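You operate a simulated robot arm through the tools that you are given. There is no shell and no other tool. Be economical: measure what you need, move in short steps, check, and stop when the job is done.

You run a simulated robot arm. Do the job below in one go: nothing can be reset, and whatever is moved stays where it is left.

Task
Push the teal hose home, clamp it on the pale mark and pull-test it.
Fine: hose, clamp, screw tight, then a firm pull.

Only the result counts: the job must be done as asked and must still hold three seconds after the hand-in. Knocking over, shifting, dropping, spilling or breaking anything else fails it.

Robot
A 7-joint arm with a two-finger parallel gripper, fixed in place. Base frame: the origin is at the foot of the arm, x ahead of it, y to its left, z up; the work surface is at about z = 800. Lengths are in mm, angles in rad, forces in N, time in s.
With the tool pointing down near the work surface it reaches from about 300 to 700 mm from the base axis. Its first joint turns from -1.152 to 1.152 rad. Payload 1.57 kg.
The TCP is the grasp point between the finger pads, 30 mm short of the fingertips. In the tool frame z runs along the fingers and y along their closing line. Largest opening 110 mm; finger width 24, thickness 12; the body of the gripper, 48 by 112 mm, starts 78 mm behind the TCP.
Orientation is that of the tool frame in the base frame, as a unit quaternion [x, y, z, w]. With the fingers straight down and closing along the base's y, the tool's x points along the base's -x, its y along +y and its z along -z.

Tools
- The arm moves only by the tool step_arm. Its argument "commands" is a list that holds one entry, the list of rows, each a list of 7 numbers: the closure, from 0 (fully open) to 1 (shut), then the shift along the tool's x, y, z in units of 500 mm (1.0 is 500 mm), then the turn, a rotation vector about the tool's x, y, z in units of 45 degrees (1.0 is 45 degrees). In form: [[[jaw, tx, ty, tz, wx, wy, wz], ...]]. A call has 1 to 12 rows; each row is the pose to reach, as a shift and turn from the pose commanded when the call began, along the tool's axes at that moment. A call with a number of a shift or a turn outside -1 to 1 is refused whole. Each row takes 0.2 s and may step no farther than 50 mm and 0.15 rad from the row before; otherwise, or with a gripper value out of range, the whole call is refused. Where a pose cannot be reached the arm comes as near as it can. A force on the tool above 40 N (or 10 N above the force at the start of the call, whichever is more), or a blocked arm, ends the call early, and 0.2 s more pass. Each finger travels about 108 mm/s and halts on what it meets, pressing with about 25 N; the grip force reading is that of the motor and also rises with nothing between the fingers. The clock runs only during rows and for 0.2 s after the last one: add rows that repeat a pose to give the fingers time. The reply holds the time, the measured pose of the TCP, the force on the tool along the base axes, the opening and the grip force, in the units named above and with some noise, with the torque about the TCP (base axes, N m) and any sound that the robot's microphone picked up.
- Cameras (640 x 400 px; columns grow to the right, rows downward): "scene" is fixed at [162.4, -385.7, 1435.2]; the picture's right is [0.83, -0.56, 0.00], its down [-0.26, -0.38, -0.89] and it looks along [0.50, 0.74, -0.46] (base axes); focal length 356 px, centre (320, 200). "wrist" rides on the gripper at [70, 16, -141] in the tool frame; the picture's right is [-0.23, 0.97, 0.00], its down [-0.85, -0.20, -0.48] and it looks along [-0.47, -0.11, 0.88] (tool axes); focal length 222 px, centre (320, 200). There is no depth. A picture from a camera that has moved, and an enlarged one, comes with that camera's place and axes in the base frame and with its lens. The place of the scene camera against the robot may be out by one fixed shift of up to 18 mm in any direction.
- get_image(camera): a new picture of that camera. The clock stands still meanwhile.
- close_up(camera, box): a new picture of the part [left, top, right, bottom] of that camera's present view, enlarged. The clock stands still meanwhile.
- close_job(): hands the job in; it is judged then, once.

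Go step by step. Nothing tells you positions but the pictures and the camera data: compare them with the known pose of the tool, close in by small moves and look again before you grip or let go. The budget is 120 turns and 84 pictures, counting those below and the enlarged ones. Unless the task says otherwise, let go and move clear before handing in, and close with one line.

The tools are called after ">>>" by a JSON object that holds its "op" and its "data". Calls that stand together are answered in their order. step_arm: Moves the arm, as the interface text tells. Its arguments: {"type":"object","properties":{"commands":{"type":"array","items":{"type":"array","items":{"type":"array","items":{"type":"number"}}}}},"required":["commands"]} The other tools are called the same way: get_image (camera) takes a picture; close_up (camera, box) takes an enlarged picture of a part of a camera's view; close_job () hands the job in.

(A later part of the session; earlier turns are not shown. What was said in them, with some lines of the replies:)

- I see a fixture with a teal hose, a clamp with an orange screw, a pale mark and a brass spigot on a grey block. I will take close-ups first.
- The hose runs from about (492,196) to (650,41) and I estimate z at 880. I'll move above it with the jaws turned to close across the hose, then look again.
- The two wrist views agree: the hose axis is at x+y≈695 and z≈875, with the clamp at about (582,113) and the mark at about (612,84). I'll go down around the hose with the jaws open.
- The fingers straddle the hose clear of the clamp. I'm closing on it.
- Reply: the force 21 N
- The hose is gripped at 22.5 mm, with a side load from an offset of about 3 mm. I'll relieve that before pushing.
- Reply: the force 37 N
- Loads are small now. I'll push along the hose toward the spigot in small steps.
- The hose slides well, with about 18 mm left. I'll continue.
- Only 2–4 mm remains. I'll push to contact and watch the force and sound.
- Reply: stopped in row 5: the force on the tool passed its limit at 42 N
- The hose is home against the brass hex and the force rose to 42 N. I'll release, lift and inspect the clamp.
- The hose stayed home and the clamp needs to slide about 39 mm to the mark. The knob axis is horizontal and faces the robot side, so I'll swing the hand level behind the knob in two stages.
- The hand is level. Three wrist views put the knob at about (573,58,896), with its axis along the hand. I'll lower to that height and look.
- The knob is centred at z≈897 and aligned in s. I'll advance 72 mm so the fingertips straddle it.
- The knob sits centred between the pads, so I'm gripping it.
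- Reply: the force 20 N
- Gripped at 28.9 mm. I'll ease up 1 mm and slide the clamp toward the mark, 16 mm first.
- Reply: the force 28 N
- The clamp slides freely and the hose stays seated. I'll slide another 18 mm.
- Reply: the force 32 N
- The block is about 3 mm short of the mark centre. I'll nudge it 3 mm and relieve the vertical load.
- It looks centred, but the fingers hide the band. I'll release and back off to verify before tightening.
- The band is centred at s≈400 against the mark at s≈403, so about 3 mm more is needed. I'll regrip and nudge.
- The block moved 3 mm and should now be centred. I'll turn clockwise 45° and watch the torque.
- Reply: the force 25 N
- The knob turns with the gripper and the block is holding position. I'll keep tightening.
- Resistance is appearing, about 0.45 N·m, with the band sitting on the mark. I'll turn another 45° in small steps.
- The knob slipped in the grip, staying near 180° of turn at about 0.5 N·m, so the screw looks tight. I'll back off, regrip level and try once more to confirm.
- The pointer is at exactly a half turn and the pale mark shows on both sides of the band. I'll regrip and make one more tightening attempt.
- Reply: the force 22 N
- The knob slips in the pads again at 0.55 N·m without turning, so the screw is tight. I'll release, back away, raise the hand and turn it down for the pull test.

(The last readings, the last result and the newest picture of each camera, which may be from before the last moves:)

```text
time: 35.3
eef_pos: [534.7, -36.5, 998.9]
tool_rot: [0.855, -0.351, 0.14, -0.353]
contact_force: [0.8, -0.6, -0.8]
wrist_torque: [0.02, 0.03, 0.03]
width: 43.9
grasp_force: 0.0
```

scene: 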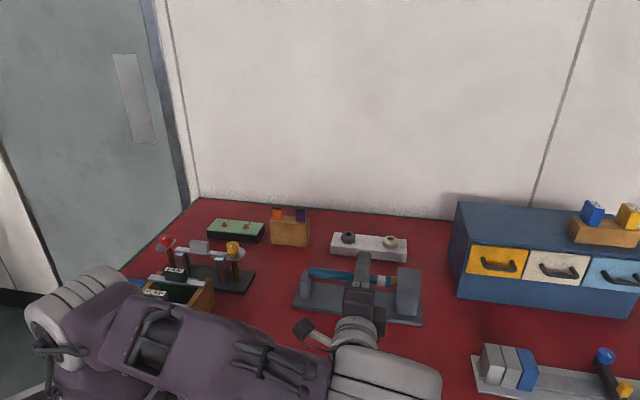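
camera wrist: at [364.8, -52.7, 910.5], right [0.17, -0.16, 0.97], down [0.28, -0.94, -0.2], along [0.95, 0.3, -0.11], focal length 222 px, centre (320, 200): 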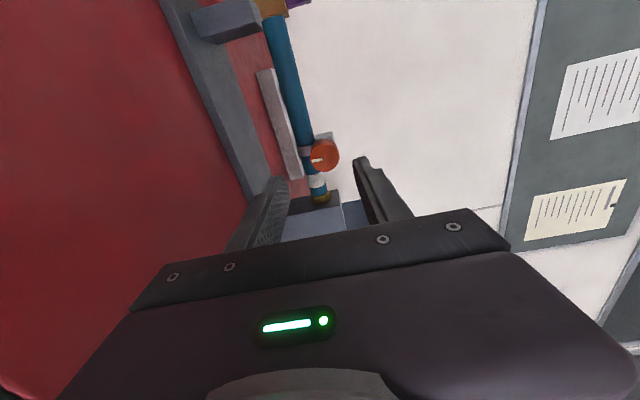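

>>> {"op": "step_arm", "data": {"commands": [[[0.6, -0.028, -0.028, 0.028, -0.14, 0, 0], [0.6, -0.057, -0.056, 0.056, -0.28, 0, 0], [0.6, -0.085, -0.084, 0.084, -0.43, 0, 0], [0.6, -0.113, -0.112, 0.112, -0.57, 0, 0], [0.6, -0.141, -0.14, 0.14, -0.71, 0, 0], [0.6, -0.17, -0.168, 0.168, -0.86, 0, 0], [0.6, -0.198, -0.196, 0.196, -1.0, 0, 0]]]}}

>>> {"op": "close_up", "data": {"camera": "wrist", "box": [220, 60, 440, 240]}}

>>> {"op": "close_up", "data": {"camera": "scene", "box": [280, 220, 440, 320]}}

```text
time: 36.9
eef_pos: [417.4, 108.9, 1025.8]
tool_rot: [0.935, -0.354, 0.002, -0.014]
contact_force: [-0.9, 0.4, -0.3]
wrist_torque: [-0.2, -0.05, 0.02]
width: 44.0
grasp_force: 0.0
out of reach, approached as far as the arm can: row 4, 5, 6, 7
```

```text
2.22 times, centred on (330, 150) of wrist
camera zoom: at [458.2, 47.3, 1165.6], right [-0.82, -0.58, -0.03], down [-0.51, 0.7, 0.49], along [-0.27, 0.41, -0.87], focal length 494 px, centre (298, 311)
```

zoom: 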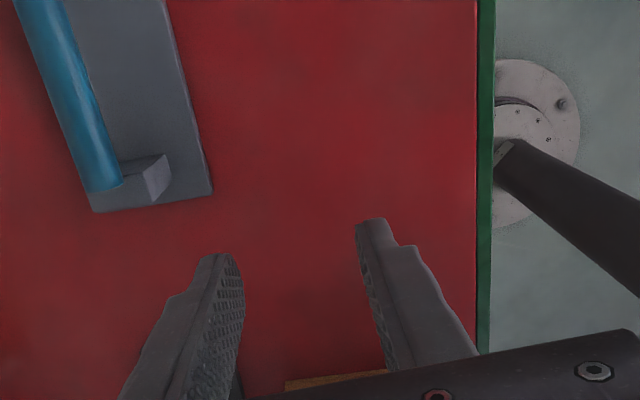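

```text
4.00 times, centred on (360, 270) of scene
camera zoom: at [162.4, -385.7, 1435.3], right [0.83, -0.56, 0.0], down [-0.26, -0.38, -0.89], along [0.5, 0.73, -0.46], focal length 1425 px, centre (160, -80)
```

zoom: 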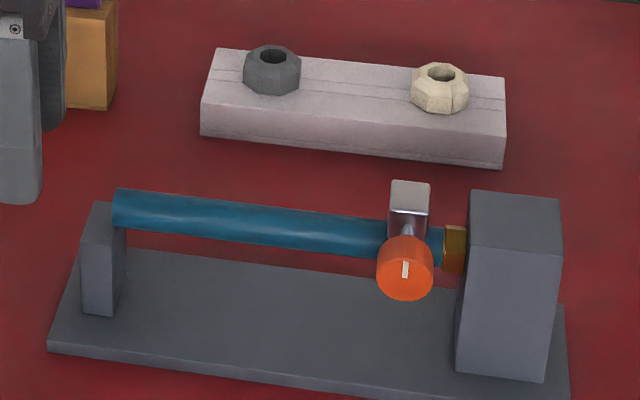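

That roll runs out of joint range. I'll unwind the roll up here, well clear of everything.

>>> {"op": "step_arm", "data": {"commands": [[[0.6, 0, 0, 0, 0, 0, -0.165], [0.6, 0, 0, 0, 0, 0, -0.33], [0.6, 0, 0, 0, 0, 0, -0.5], [0.6, 0, 0, 0, 0, 0, -0.67], [0.6, 0, 0, 0, 0, 0, -0.835], [0.6, 0, 0, 0, 0, 0, -1.0]]]}}

```text
time: 38.3
eef_pos: [416.8, 110.5, 1027.6]
tool_rot: [0.999, 0.031, 0.006, -0.013]
contact_force: [-0.3, -0.3, -1.1]
wrist_torque: [0.01, 0.01, 0.01]
width: 43.9
grasp_force: 0.0
```

>>> {"op": "step_arm", "data": {"commands": [[[0.6, 0, 0, 0, 0, 0, -0.165], [0.6, 0, 0, 0, 0, 0, -0.33], [0.6, 0, 0, 0, 0, 0, -0.5], [0.6, 0, 0, 0, 0, 0, -0.67], [0.6, 0, 0, 0, 0, 0, -0.835], [0.6, 0, 0, 0, 0, 0, -1.0]]]}}

>>> {"op": "step_arm", "data": {"commands": [[[0.6, 0, 0, 0, 0, 0, -0.165], [0.6, 0, 0, 0, 0, 0, -0.33], [0.6, 0, 0, 0, 0, 0, -0.5], [0.6, 0, 0, 0, 0, 0, -0.67], [0.6, 0, 0, 0, 0, 0, -0.835], [0.6, 0, 0, 0, 0, 0, -1.0]]]}}

>>> {"op": "step_arm", "data": {"commands": [[[0.6, 0, 0, 0, 0, 0, -0.165], [0.6, 0, 0, 0, 0, 0, -0.33], [0.6, 0, 0, 0, 0, 0, -0.5], [0.6, 0, 0, 0, 0, 0, -0.67], [0.6, 0, 0, 0, 0, 0, -0.835], [0.6, 0, 0, 0, 0, 0, -0.96]]]}}

```text
time: 39.7
eef_pos: [416.7, 110.8, 1028.4]
tool_rot: [0.912, 0.411, 0.011, -0.011]
contact_force: [0.3, 0.4, -0.4]
wrist_torque: [0.0, 0.01, -0.03]
width: 44.1
grasp_force: 0.0
```

```text
time: 41.1
eef_pos: [416.7, 110.9, 1028.0]
tool_rot: [0.685, 0.729, 0.013, -0.004]
contact_force: [-0.6, -0.1, 0.0]
wrist_torque: [-0.02, -0.02, 0.01]
width: 43.9
grasp_force: 0.1
```

```text
time: 42.5
eef_pos: [417.6, 111.3, 1027.7]
tool_rot: [0.369, 0.929, 0.013, 0.001]
contact_force: [-0.5, -0.2, -0.3]
wrist_torque: [0.01, -0.02, 0.0]
width: 44.0
grasp_force: 0.1
```

The hand is unwound. I'll move over the hose at s≈320 and level the tool.

>>> {"op": "step_arm", "data": {"commands": [[[0.6, -0.043, 0.046, 0.012, 0.006, -0.002, 0.007], [0.6, -0.085, 0.091, 0.024, 0.012, -0.004, 0.015], [0.6, -0.128, 0.137, 0.036, 0.018, -0.006, 0.022], [0.6, -0.171, 0.182, 0.048, 0.025, -0.009, 0.03], [0.6, -0.2137, 0.228, 0.06, 0.031, -0.011, 0.037]]]}}

>>> {"op": "close_up", "data": {"camera": "wrist", "box": [220, 60, 440, 240]}}

```text
time: 43.7
eef_pos: [573.9, 121.9, 1000.3]
tool_rot: [0.384, 0.924, 0.001, 0.0]
contact_force: [-0.8, 0.2, -0.5]
wrist_torque: [0.0, -0.03, 0.0]
width: 43.8
grasp_force: 0.1
```

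```text
2.22 times, centred on (330, 150) of wrist
camera zoom: at [536.4, 182.5, 1141.7], right [0.85, 0.53, 0.0], down [0.46, -0.75, 0.48], along [0.25, -0.4, -0.88], focal length 494 px, centre (298, 311)
```

zoom: 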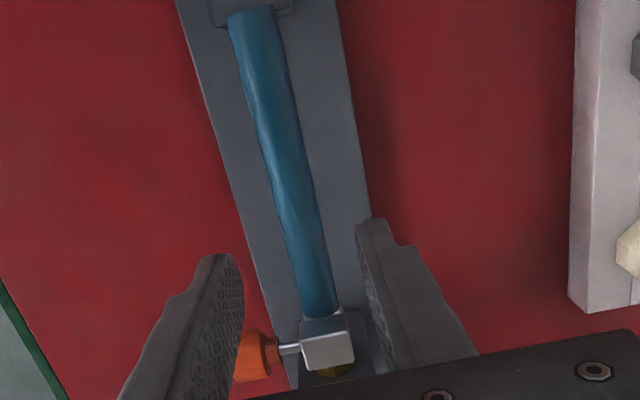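

>>> {"op": "step_arm", "data": {"commands": [[[0.6, 0, -0.003, 0.065, 0, 0, 0], [0.6, 0, -0.003, 0.13, 0, 0, 0], [0.6, 0, -0.003, 0.19, 0, 0, 0], [0.6, 0, -0.003, 0.247, 0, 0, 0], [1, 0, -0.003, 0.247, 0, 0, 0], [1, 0, -0.003, 0.247, 0, 0, 0], [1, 0, -0.003, 0.247, 0, 0, 0]]]}}

>>> {"op": "close_up", "data": {"camera": "scene", "box": [280, 220, 440, 320]}}

```text
time: 45.3
eef_pos: [572.3, 120.2, 876.5]
tool_rot: [0.383, 0.924, 0.002, 0.001]
contact_force: [7.6, 7.4, -1.7]
wrist_torque: [-0.09, -0.08, 0.08]
width: 22.5
grasp_force: 34.9
```

```text
4.00 times, centred on (360, 270) of scene
camera zoom: at [162.6, -385.5, 1435.2], right [0.83, -0.56, 0.0], down [-0.26, -0.38, -0.89], along [0.49, 0.74, -0.46], focal length 1425 px, centre (160, -80)
```

zoom: 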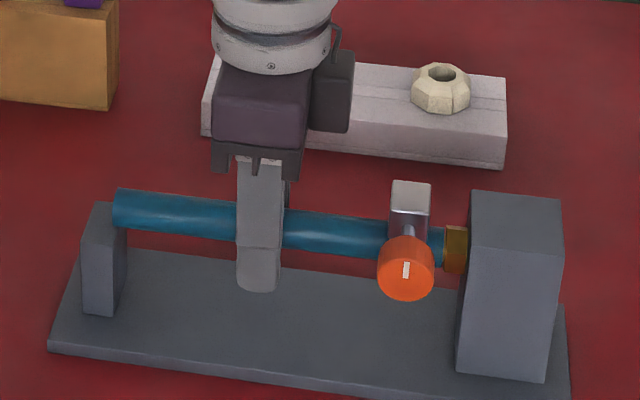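

The hose is gripped with little load. Now the pull: I'll pull away from the spigot in 0.5 mm steps.

>>> {"op": "step_arm", "data": {"commands": [[[1, 0.001, 0.002, 0, 0, 0, 0], [1, 0.002, 0.002, 0, 0, 0, 0], [1, 0.003, 0.002, 0, 0, 0, 0], [1, 0.004, 0.002, 0, 0, 0, 0]]]}}

```text
time: 46.3
eef_pos: [572.1, 119.9, 877.1]
tool_rot: [0.384, 0.923, 0.001, 0.0]
contact_force: [7.4, -8.9, -7.3]
wrist_torque: [-0.16, -0.14, 0.08]
width: 22.4
grasp_force: 35.8
```

The hose holds at 11 N axial without moving. I'll pull harder and hold.

>>> {"op": "step_arm", "data": {"commands": [[[1, 0.0015, 0, 0, 0, 0, 0], [1, 0.003, 0, 0, 0, 0, 0], [1, 0.0045, 0, 0, 0, 0, 0], [1, 0.006, 0, 0, 0, 0, 0], [1, 0.006, 0, 0, 0, 0, 0], [1, 0.006, 0, 0, 0, 0, 0]]]}}

>>> {"op": "close_up", "data": {"camera": "scene", "box": [280, 220, 440, 320]}}

```text
time: 47.3
eef_pos: [570.1, 121.4, 876.1]
tool_rot: [0.384, 0.923, 0.0, 0.003]
contact_force: [6.2, -1.8, -8.8]
wrist_torque: [0.0, -0.12, 0.1]
width: 22.5
grasp_force: 35.2
stopped in row 4: the force on the tool passed its limit at 42 N (the readings are from after the stop); the commanded pose is now the measured one
```

```text
4.00 times, centred on (360, 270) of scene
camera zoom: at [162.8, -385.7, 1435.2], right [0.83, -0.56, 0.0], down [-0.26, -0.38, -0.89], along [0.49, 0.74, -0.46], focal length 1425 px, centre (160, -80)
```

zoom: 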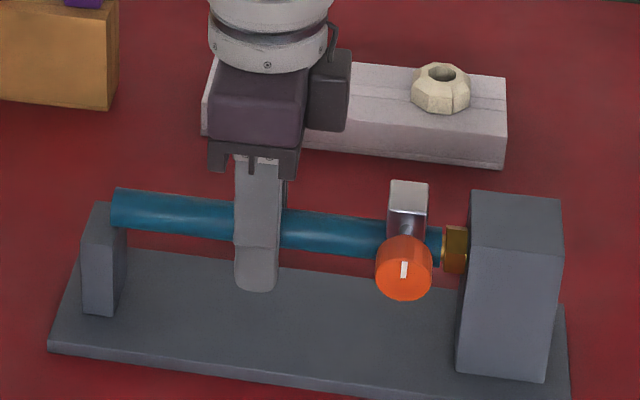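

The pull reached 42 N and held, though the hose may have crept about 1 mm. I'll release and inspect the joint.

>>> {"op": "step_arm", "data": {"commands": [[[0.6, 0, 0, 0, 0, 0, 0], [0.6, 0, 0, 0, 0, 0, 0], [0.6, 0, 0, -0.08, 0, 0, 0], [0.6, 0, 0, -0.16, 0, 0, 0], [0.6, 0.05, 0, -0.22, 0, 0, 0]]]}}

>>> {"op": "close_up", "data": {"camera": "scene", "box": [340, 230, 420, 290]}}

>>> {"op": "close_up", "data": {"camera": "scene", "box": [280, 220, 440, 320]}}

```text
time: 48.5
eef_pos: [552.9, 138.0, 988.4]
tool_rot: [0.384, 0.923, 0.0, 0.001]
contact_force: [-0.1, 0.6, 0.0]
wrist_torque: [0.0, 0.0, 0.01]
width: 44.0
grasp_force: 0.0
```

```text
6.67 times, centred on (380, 260) of scene
camera zoom: at [162.4, -385.7, 1435.2], right [0.83, -0.56, 0.0], down [-0.26, -0.38, -0.89], along [0.5, 0.74, -0.46], focal length 2376 px, centre (-80, -200)
```

zoom: 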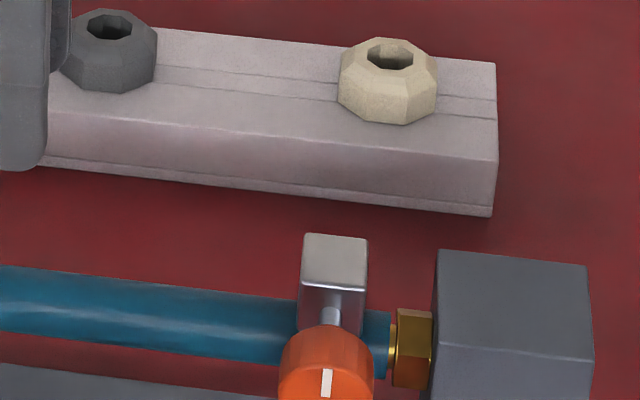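

```text
4.00 times, centred on (360, 270) of scene
camera zoom: at [162.4, -385.7, 1435.2], right [0.83, -0.56, 0.0], down [-0.26, -0.38, -0.89], along [0.5, 0.74, -0.46], focal length 1425 px, centre (160, -80)
```

zoom: 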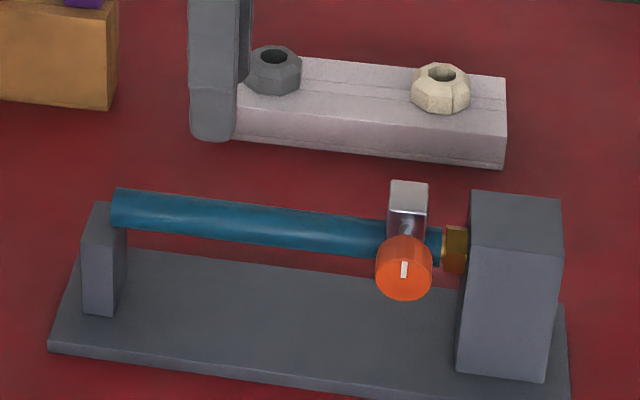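

About 2 mm of brass now shows between the hose and the hex, so the hose crept at the force peak. I'll regrip it and press it home again.

>>> {"op": "step_arm", "data": {"commands": [[[0.6, -0.05, 0, 0.06, 0, 0, 0], [0.6, -0.05, 0, 0.14, 0, 0, 0], [0.6, -0.05, 0, 0.22, 0, 0, 0], [1, -0.05, 0, 0.22, 0, 0, 0], [1, -0.05, 0, 0.22, 0, 0, 0], [1, -0.05, 0, 0.22, 0, 0, 0]]]}}

>>> {"op": "step_arm", "data": {"commands": [[[1, -0.0015, 0, 0, 0, 0, 0], [1, -0.003, 0, 0, 0, 0, 0], [1, -0.0045, 0, 0, 0, 0, 0], [1, -0.006, 0, 0, 0, 0, 0], [1, -0.0075, 0, 0, 0, 0, 0], [1, -0.009, 0, 0, 0, 0, 0], [1, -0.0105, 0, 0, 0, 0, 0]]]}}

>>> {"op": "close_up", "data": {"camera": "scene", "box": [340, 230, 420, 290]}}

```text
time: 49.9
eef_pos: [572.1, 121.0, 876.5]
tool_rot: [0.383, 0.924, -0.001, 0.003]
contact_force: [3.0, 2.4, 3.1]
wrist_torque: [-0.02, -0.03, 0.18]
width: 22.6
grasp_force: 35.0
```

```text
time: 51.5
eef_pos: [572.2, 120.8, 876.1]
tool_rot: [0.384, 0.923, 0.001, -0.001]
contact_force: [-24.4, 28.0, -10.0]
wrist_torque: [-0.13, 0.12, 0.21]
width: 22.4
grasp_force: 35.0
```

```text
6.67 times, centred on (380, 260) of scene
camera zoom: at [162.0, -385.0, 1435.5], right [0.83, -0.56, 0.0], down [-0.26, -0.38, -0.89], along [0.5, 0.74, -0.46], focal length 2376 px, centre (-80, -200)
```

zoom: 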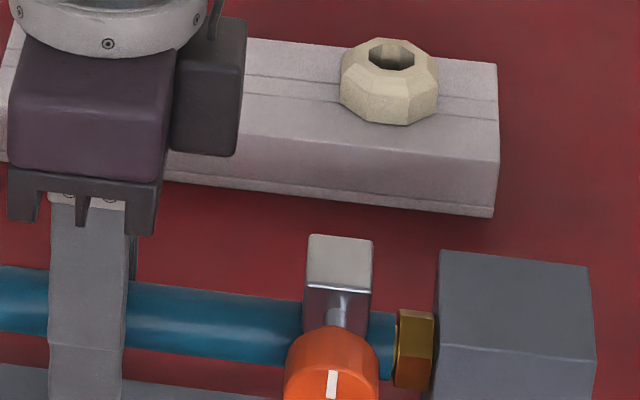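

The hose is home again. Now a steady, controlled pull of about 30 N to confirm it holds without creeping.

>>> {"op": "step_arm", "data": {"commands": [[[1, 0.003, 0, 0, 0, 0, 0], [1, 0.006, 0, 0, 0, 0, 0], [1, 0.009, 0, 0, 0, 0, 0], [1, 0.0105, 0, 0, 0, 0, 0], [1, 0.012, 0, 0, 0, 0, 0], [1, 0.0135, 0, 0, 0, 0, 0], [1, 0.0145, 0, 0, 0, 0, 0], [1, 0.0155, 0, 0, 0, 0, 0], [1, 0.016, 0, 0, 0, 0, 0], [1, 0.016, 0, 0, 0, 0, 0], [1, 0.016, 0, 0, 0, 0, 0]]]}}

>>> {"op": "close_up", "data": {"camera": "scene", "box": [340, 230, 420, 290]}}

```text
time: 53.2
eef_pos: [571.8, 120.4, 876.9]
tool_rot: [0.384, 0.923, 0.0, 0.007]
contact_force: [8.4, -0.3, -13.5]
wrist_torque: [-0.12, -0.35, 0.16]
width: 22.4
grasp_force: 34.8
stopped in row 8: the force on the tool passed its limit at 49 N (the readings are from after the stop); the commanded pose is now the measured one
```

```text
6.67 times, centred on (380, 260) of scene
camera zoom: at [162.9, -385.7, 1435.2], right [0.83, -0.56, 0.0], down [-0.26, -0.38, -0.89], along [0.49, 0.74, -0.46], focal length 2376 px, centre (-80, -200)
```

zoom: 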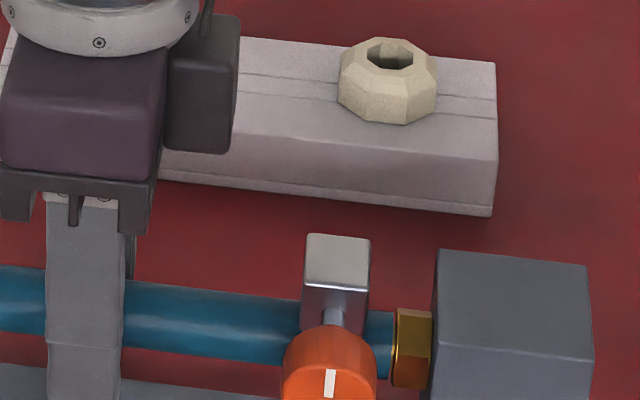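

The hose held to a 49 N peak with under 1 mm of movement. I'll release and move clear.

>>> {"op": "step_arm", "data": {"commands": [[[0.6, 0, 0, 0, 0, 0, 0], [0.6, 0, 0, 0, 0, 0, 0], [0.6, 0, 0, -0.08, 0, 0, 0], [0.6, 0, 0, -0.16, 0, 0, 0], [0.6, 0.05, 0, -0.22, 0, 0, 0], [0.6, 0.1, 0, -0.26, 0, 0, 0]]]}}

>>> {"op": "close_up", "data": {"camera": "scene", "box": [340, 230, 420, 290]}}

>>> {"op": "get_image", "data": {"camera": "scene"}}

```text
time: 54.6
eef_pos: [534.8, 154.9, 1006.6]
tool_rot: [0.384, 0.923, -0.001, 0.005]
contact_force: [-0.4, 0.4, 0.1]
wrist_torque: [0.0, 0.02, 0.02]
width: 44.1
grasp_force: 0.0
```

```text
6.67 times, centred on (380, 260) of scene
camera zoom: at [162.4, -385.7, 1435.2], right [0.83, -0.56, 0.0], down [-0.26, -0.38, -0.89], along [0.5, 0.74, -0.46], focal length 2376 px, centre (-80, -200)
```

zoom: 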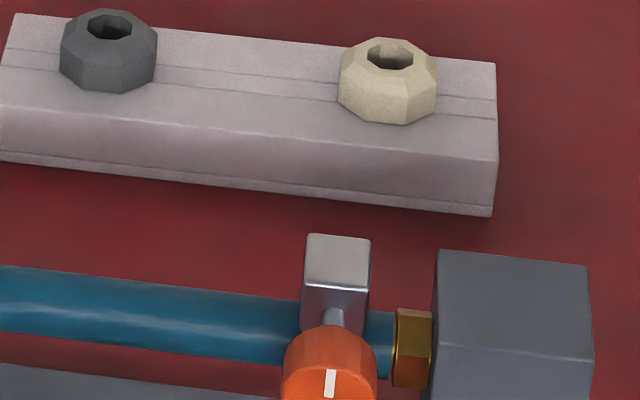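

```text
34 pictures are left
```

scene: 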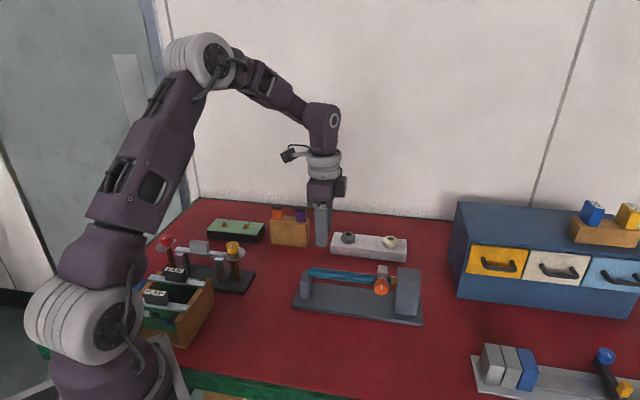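

The hose is within about 1 mm of the hex, the clamp is on the pale mark, the screw is tight, the pull has been made, and the hand is clear. I'm handing in.

>>> {"op": "close_job", "data": {}}

```text
The job is handed in.
```

The teal hose is clamped on the pale mark with the screw tight, and its end is within about 1 mm of the hex. It crept about 2 mm in the first pull (42 N peak), so I pressed it home and pulled again; it then held to a 49 N peak with under 1 mm of movement.
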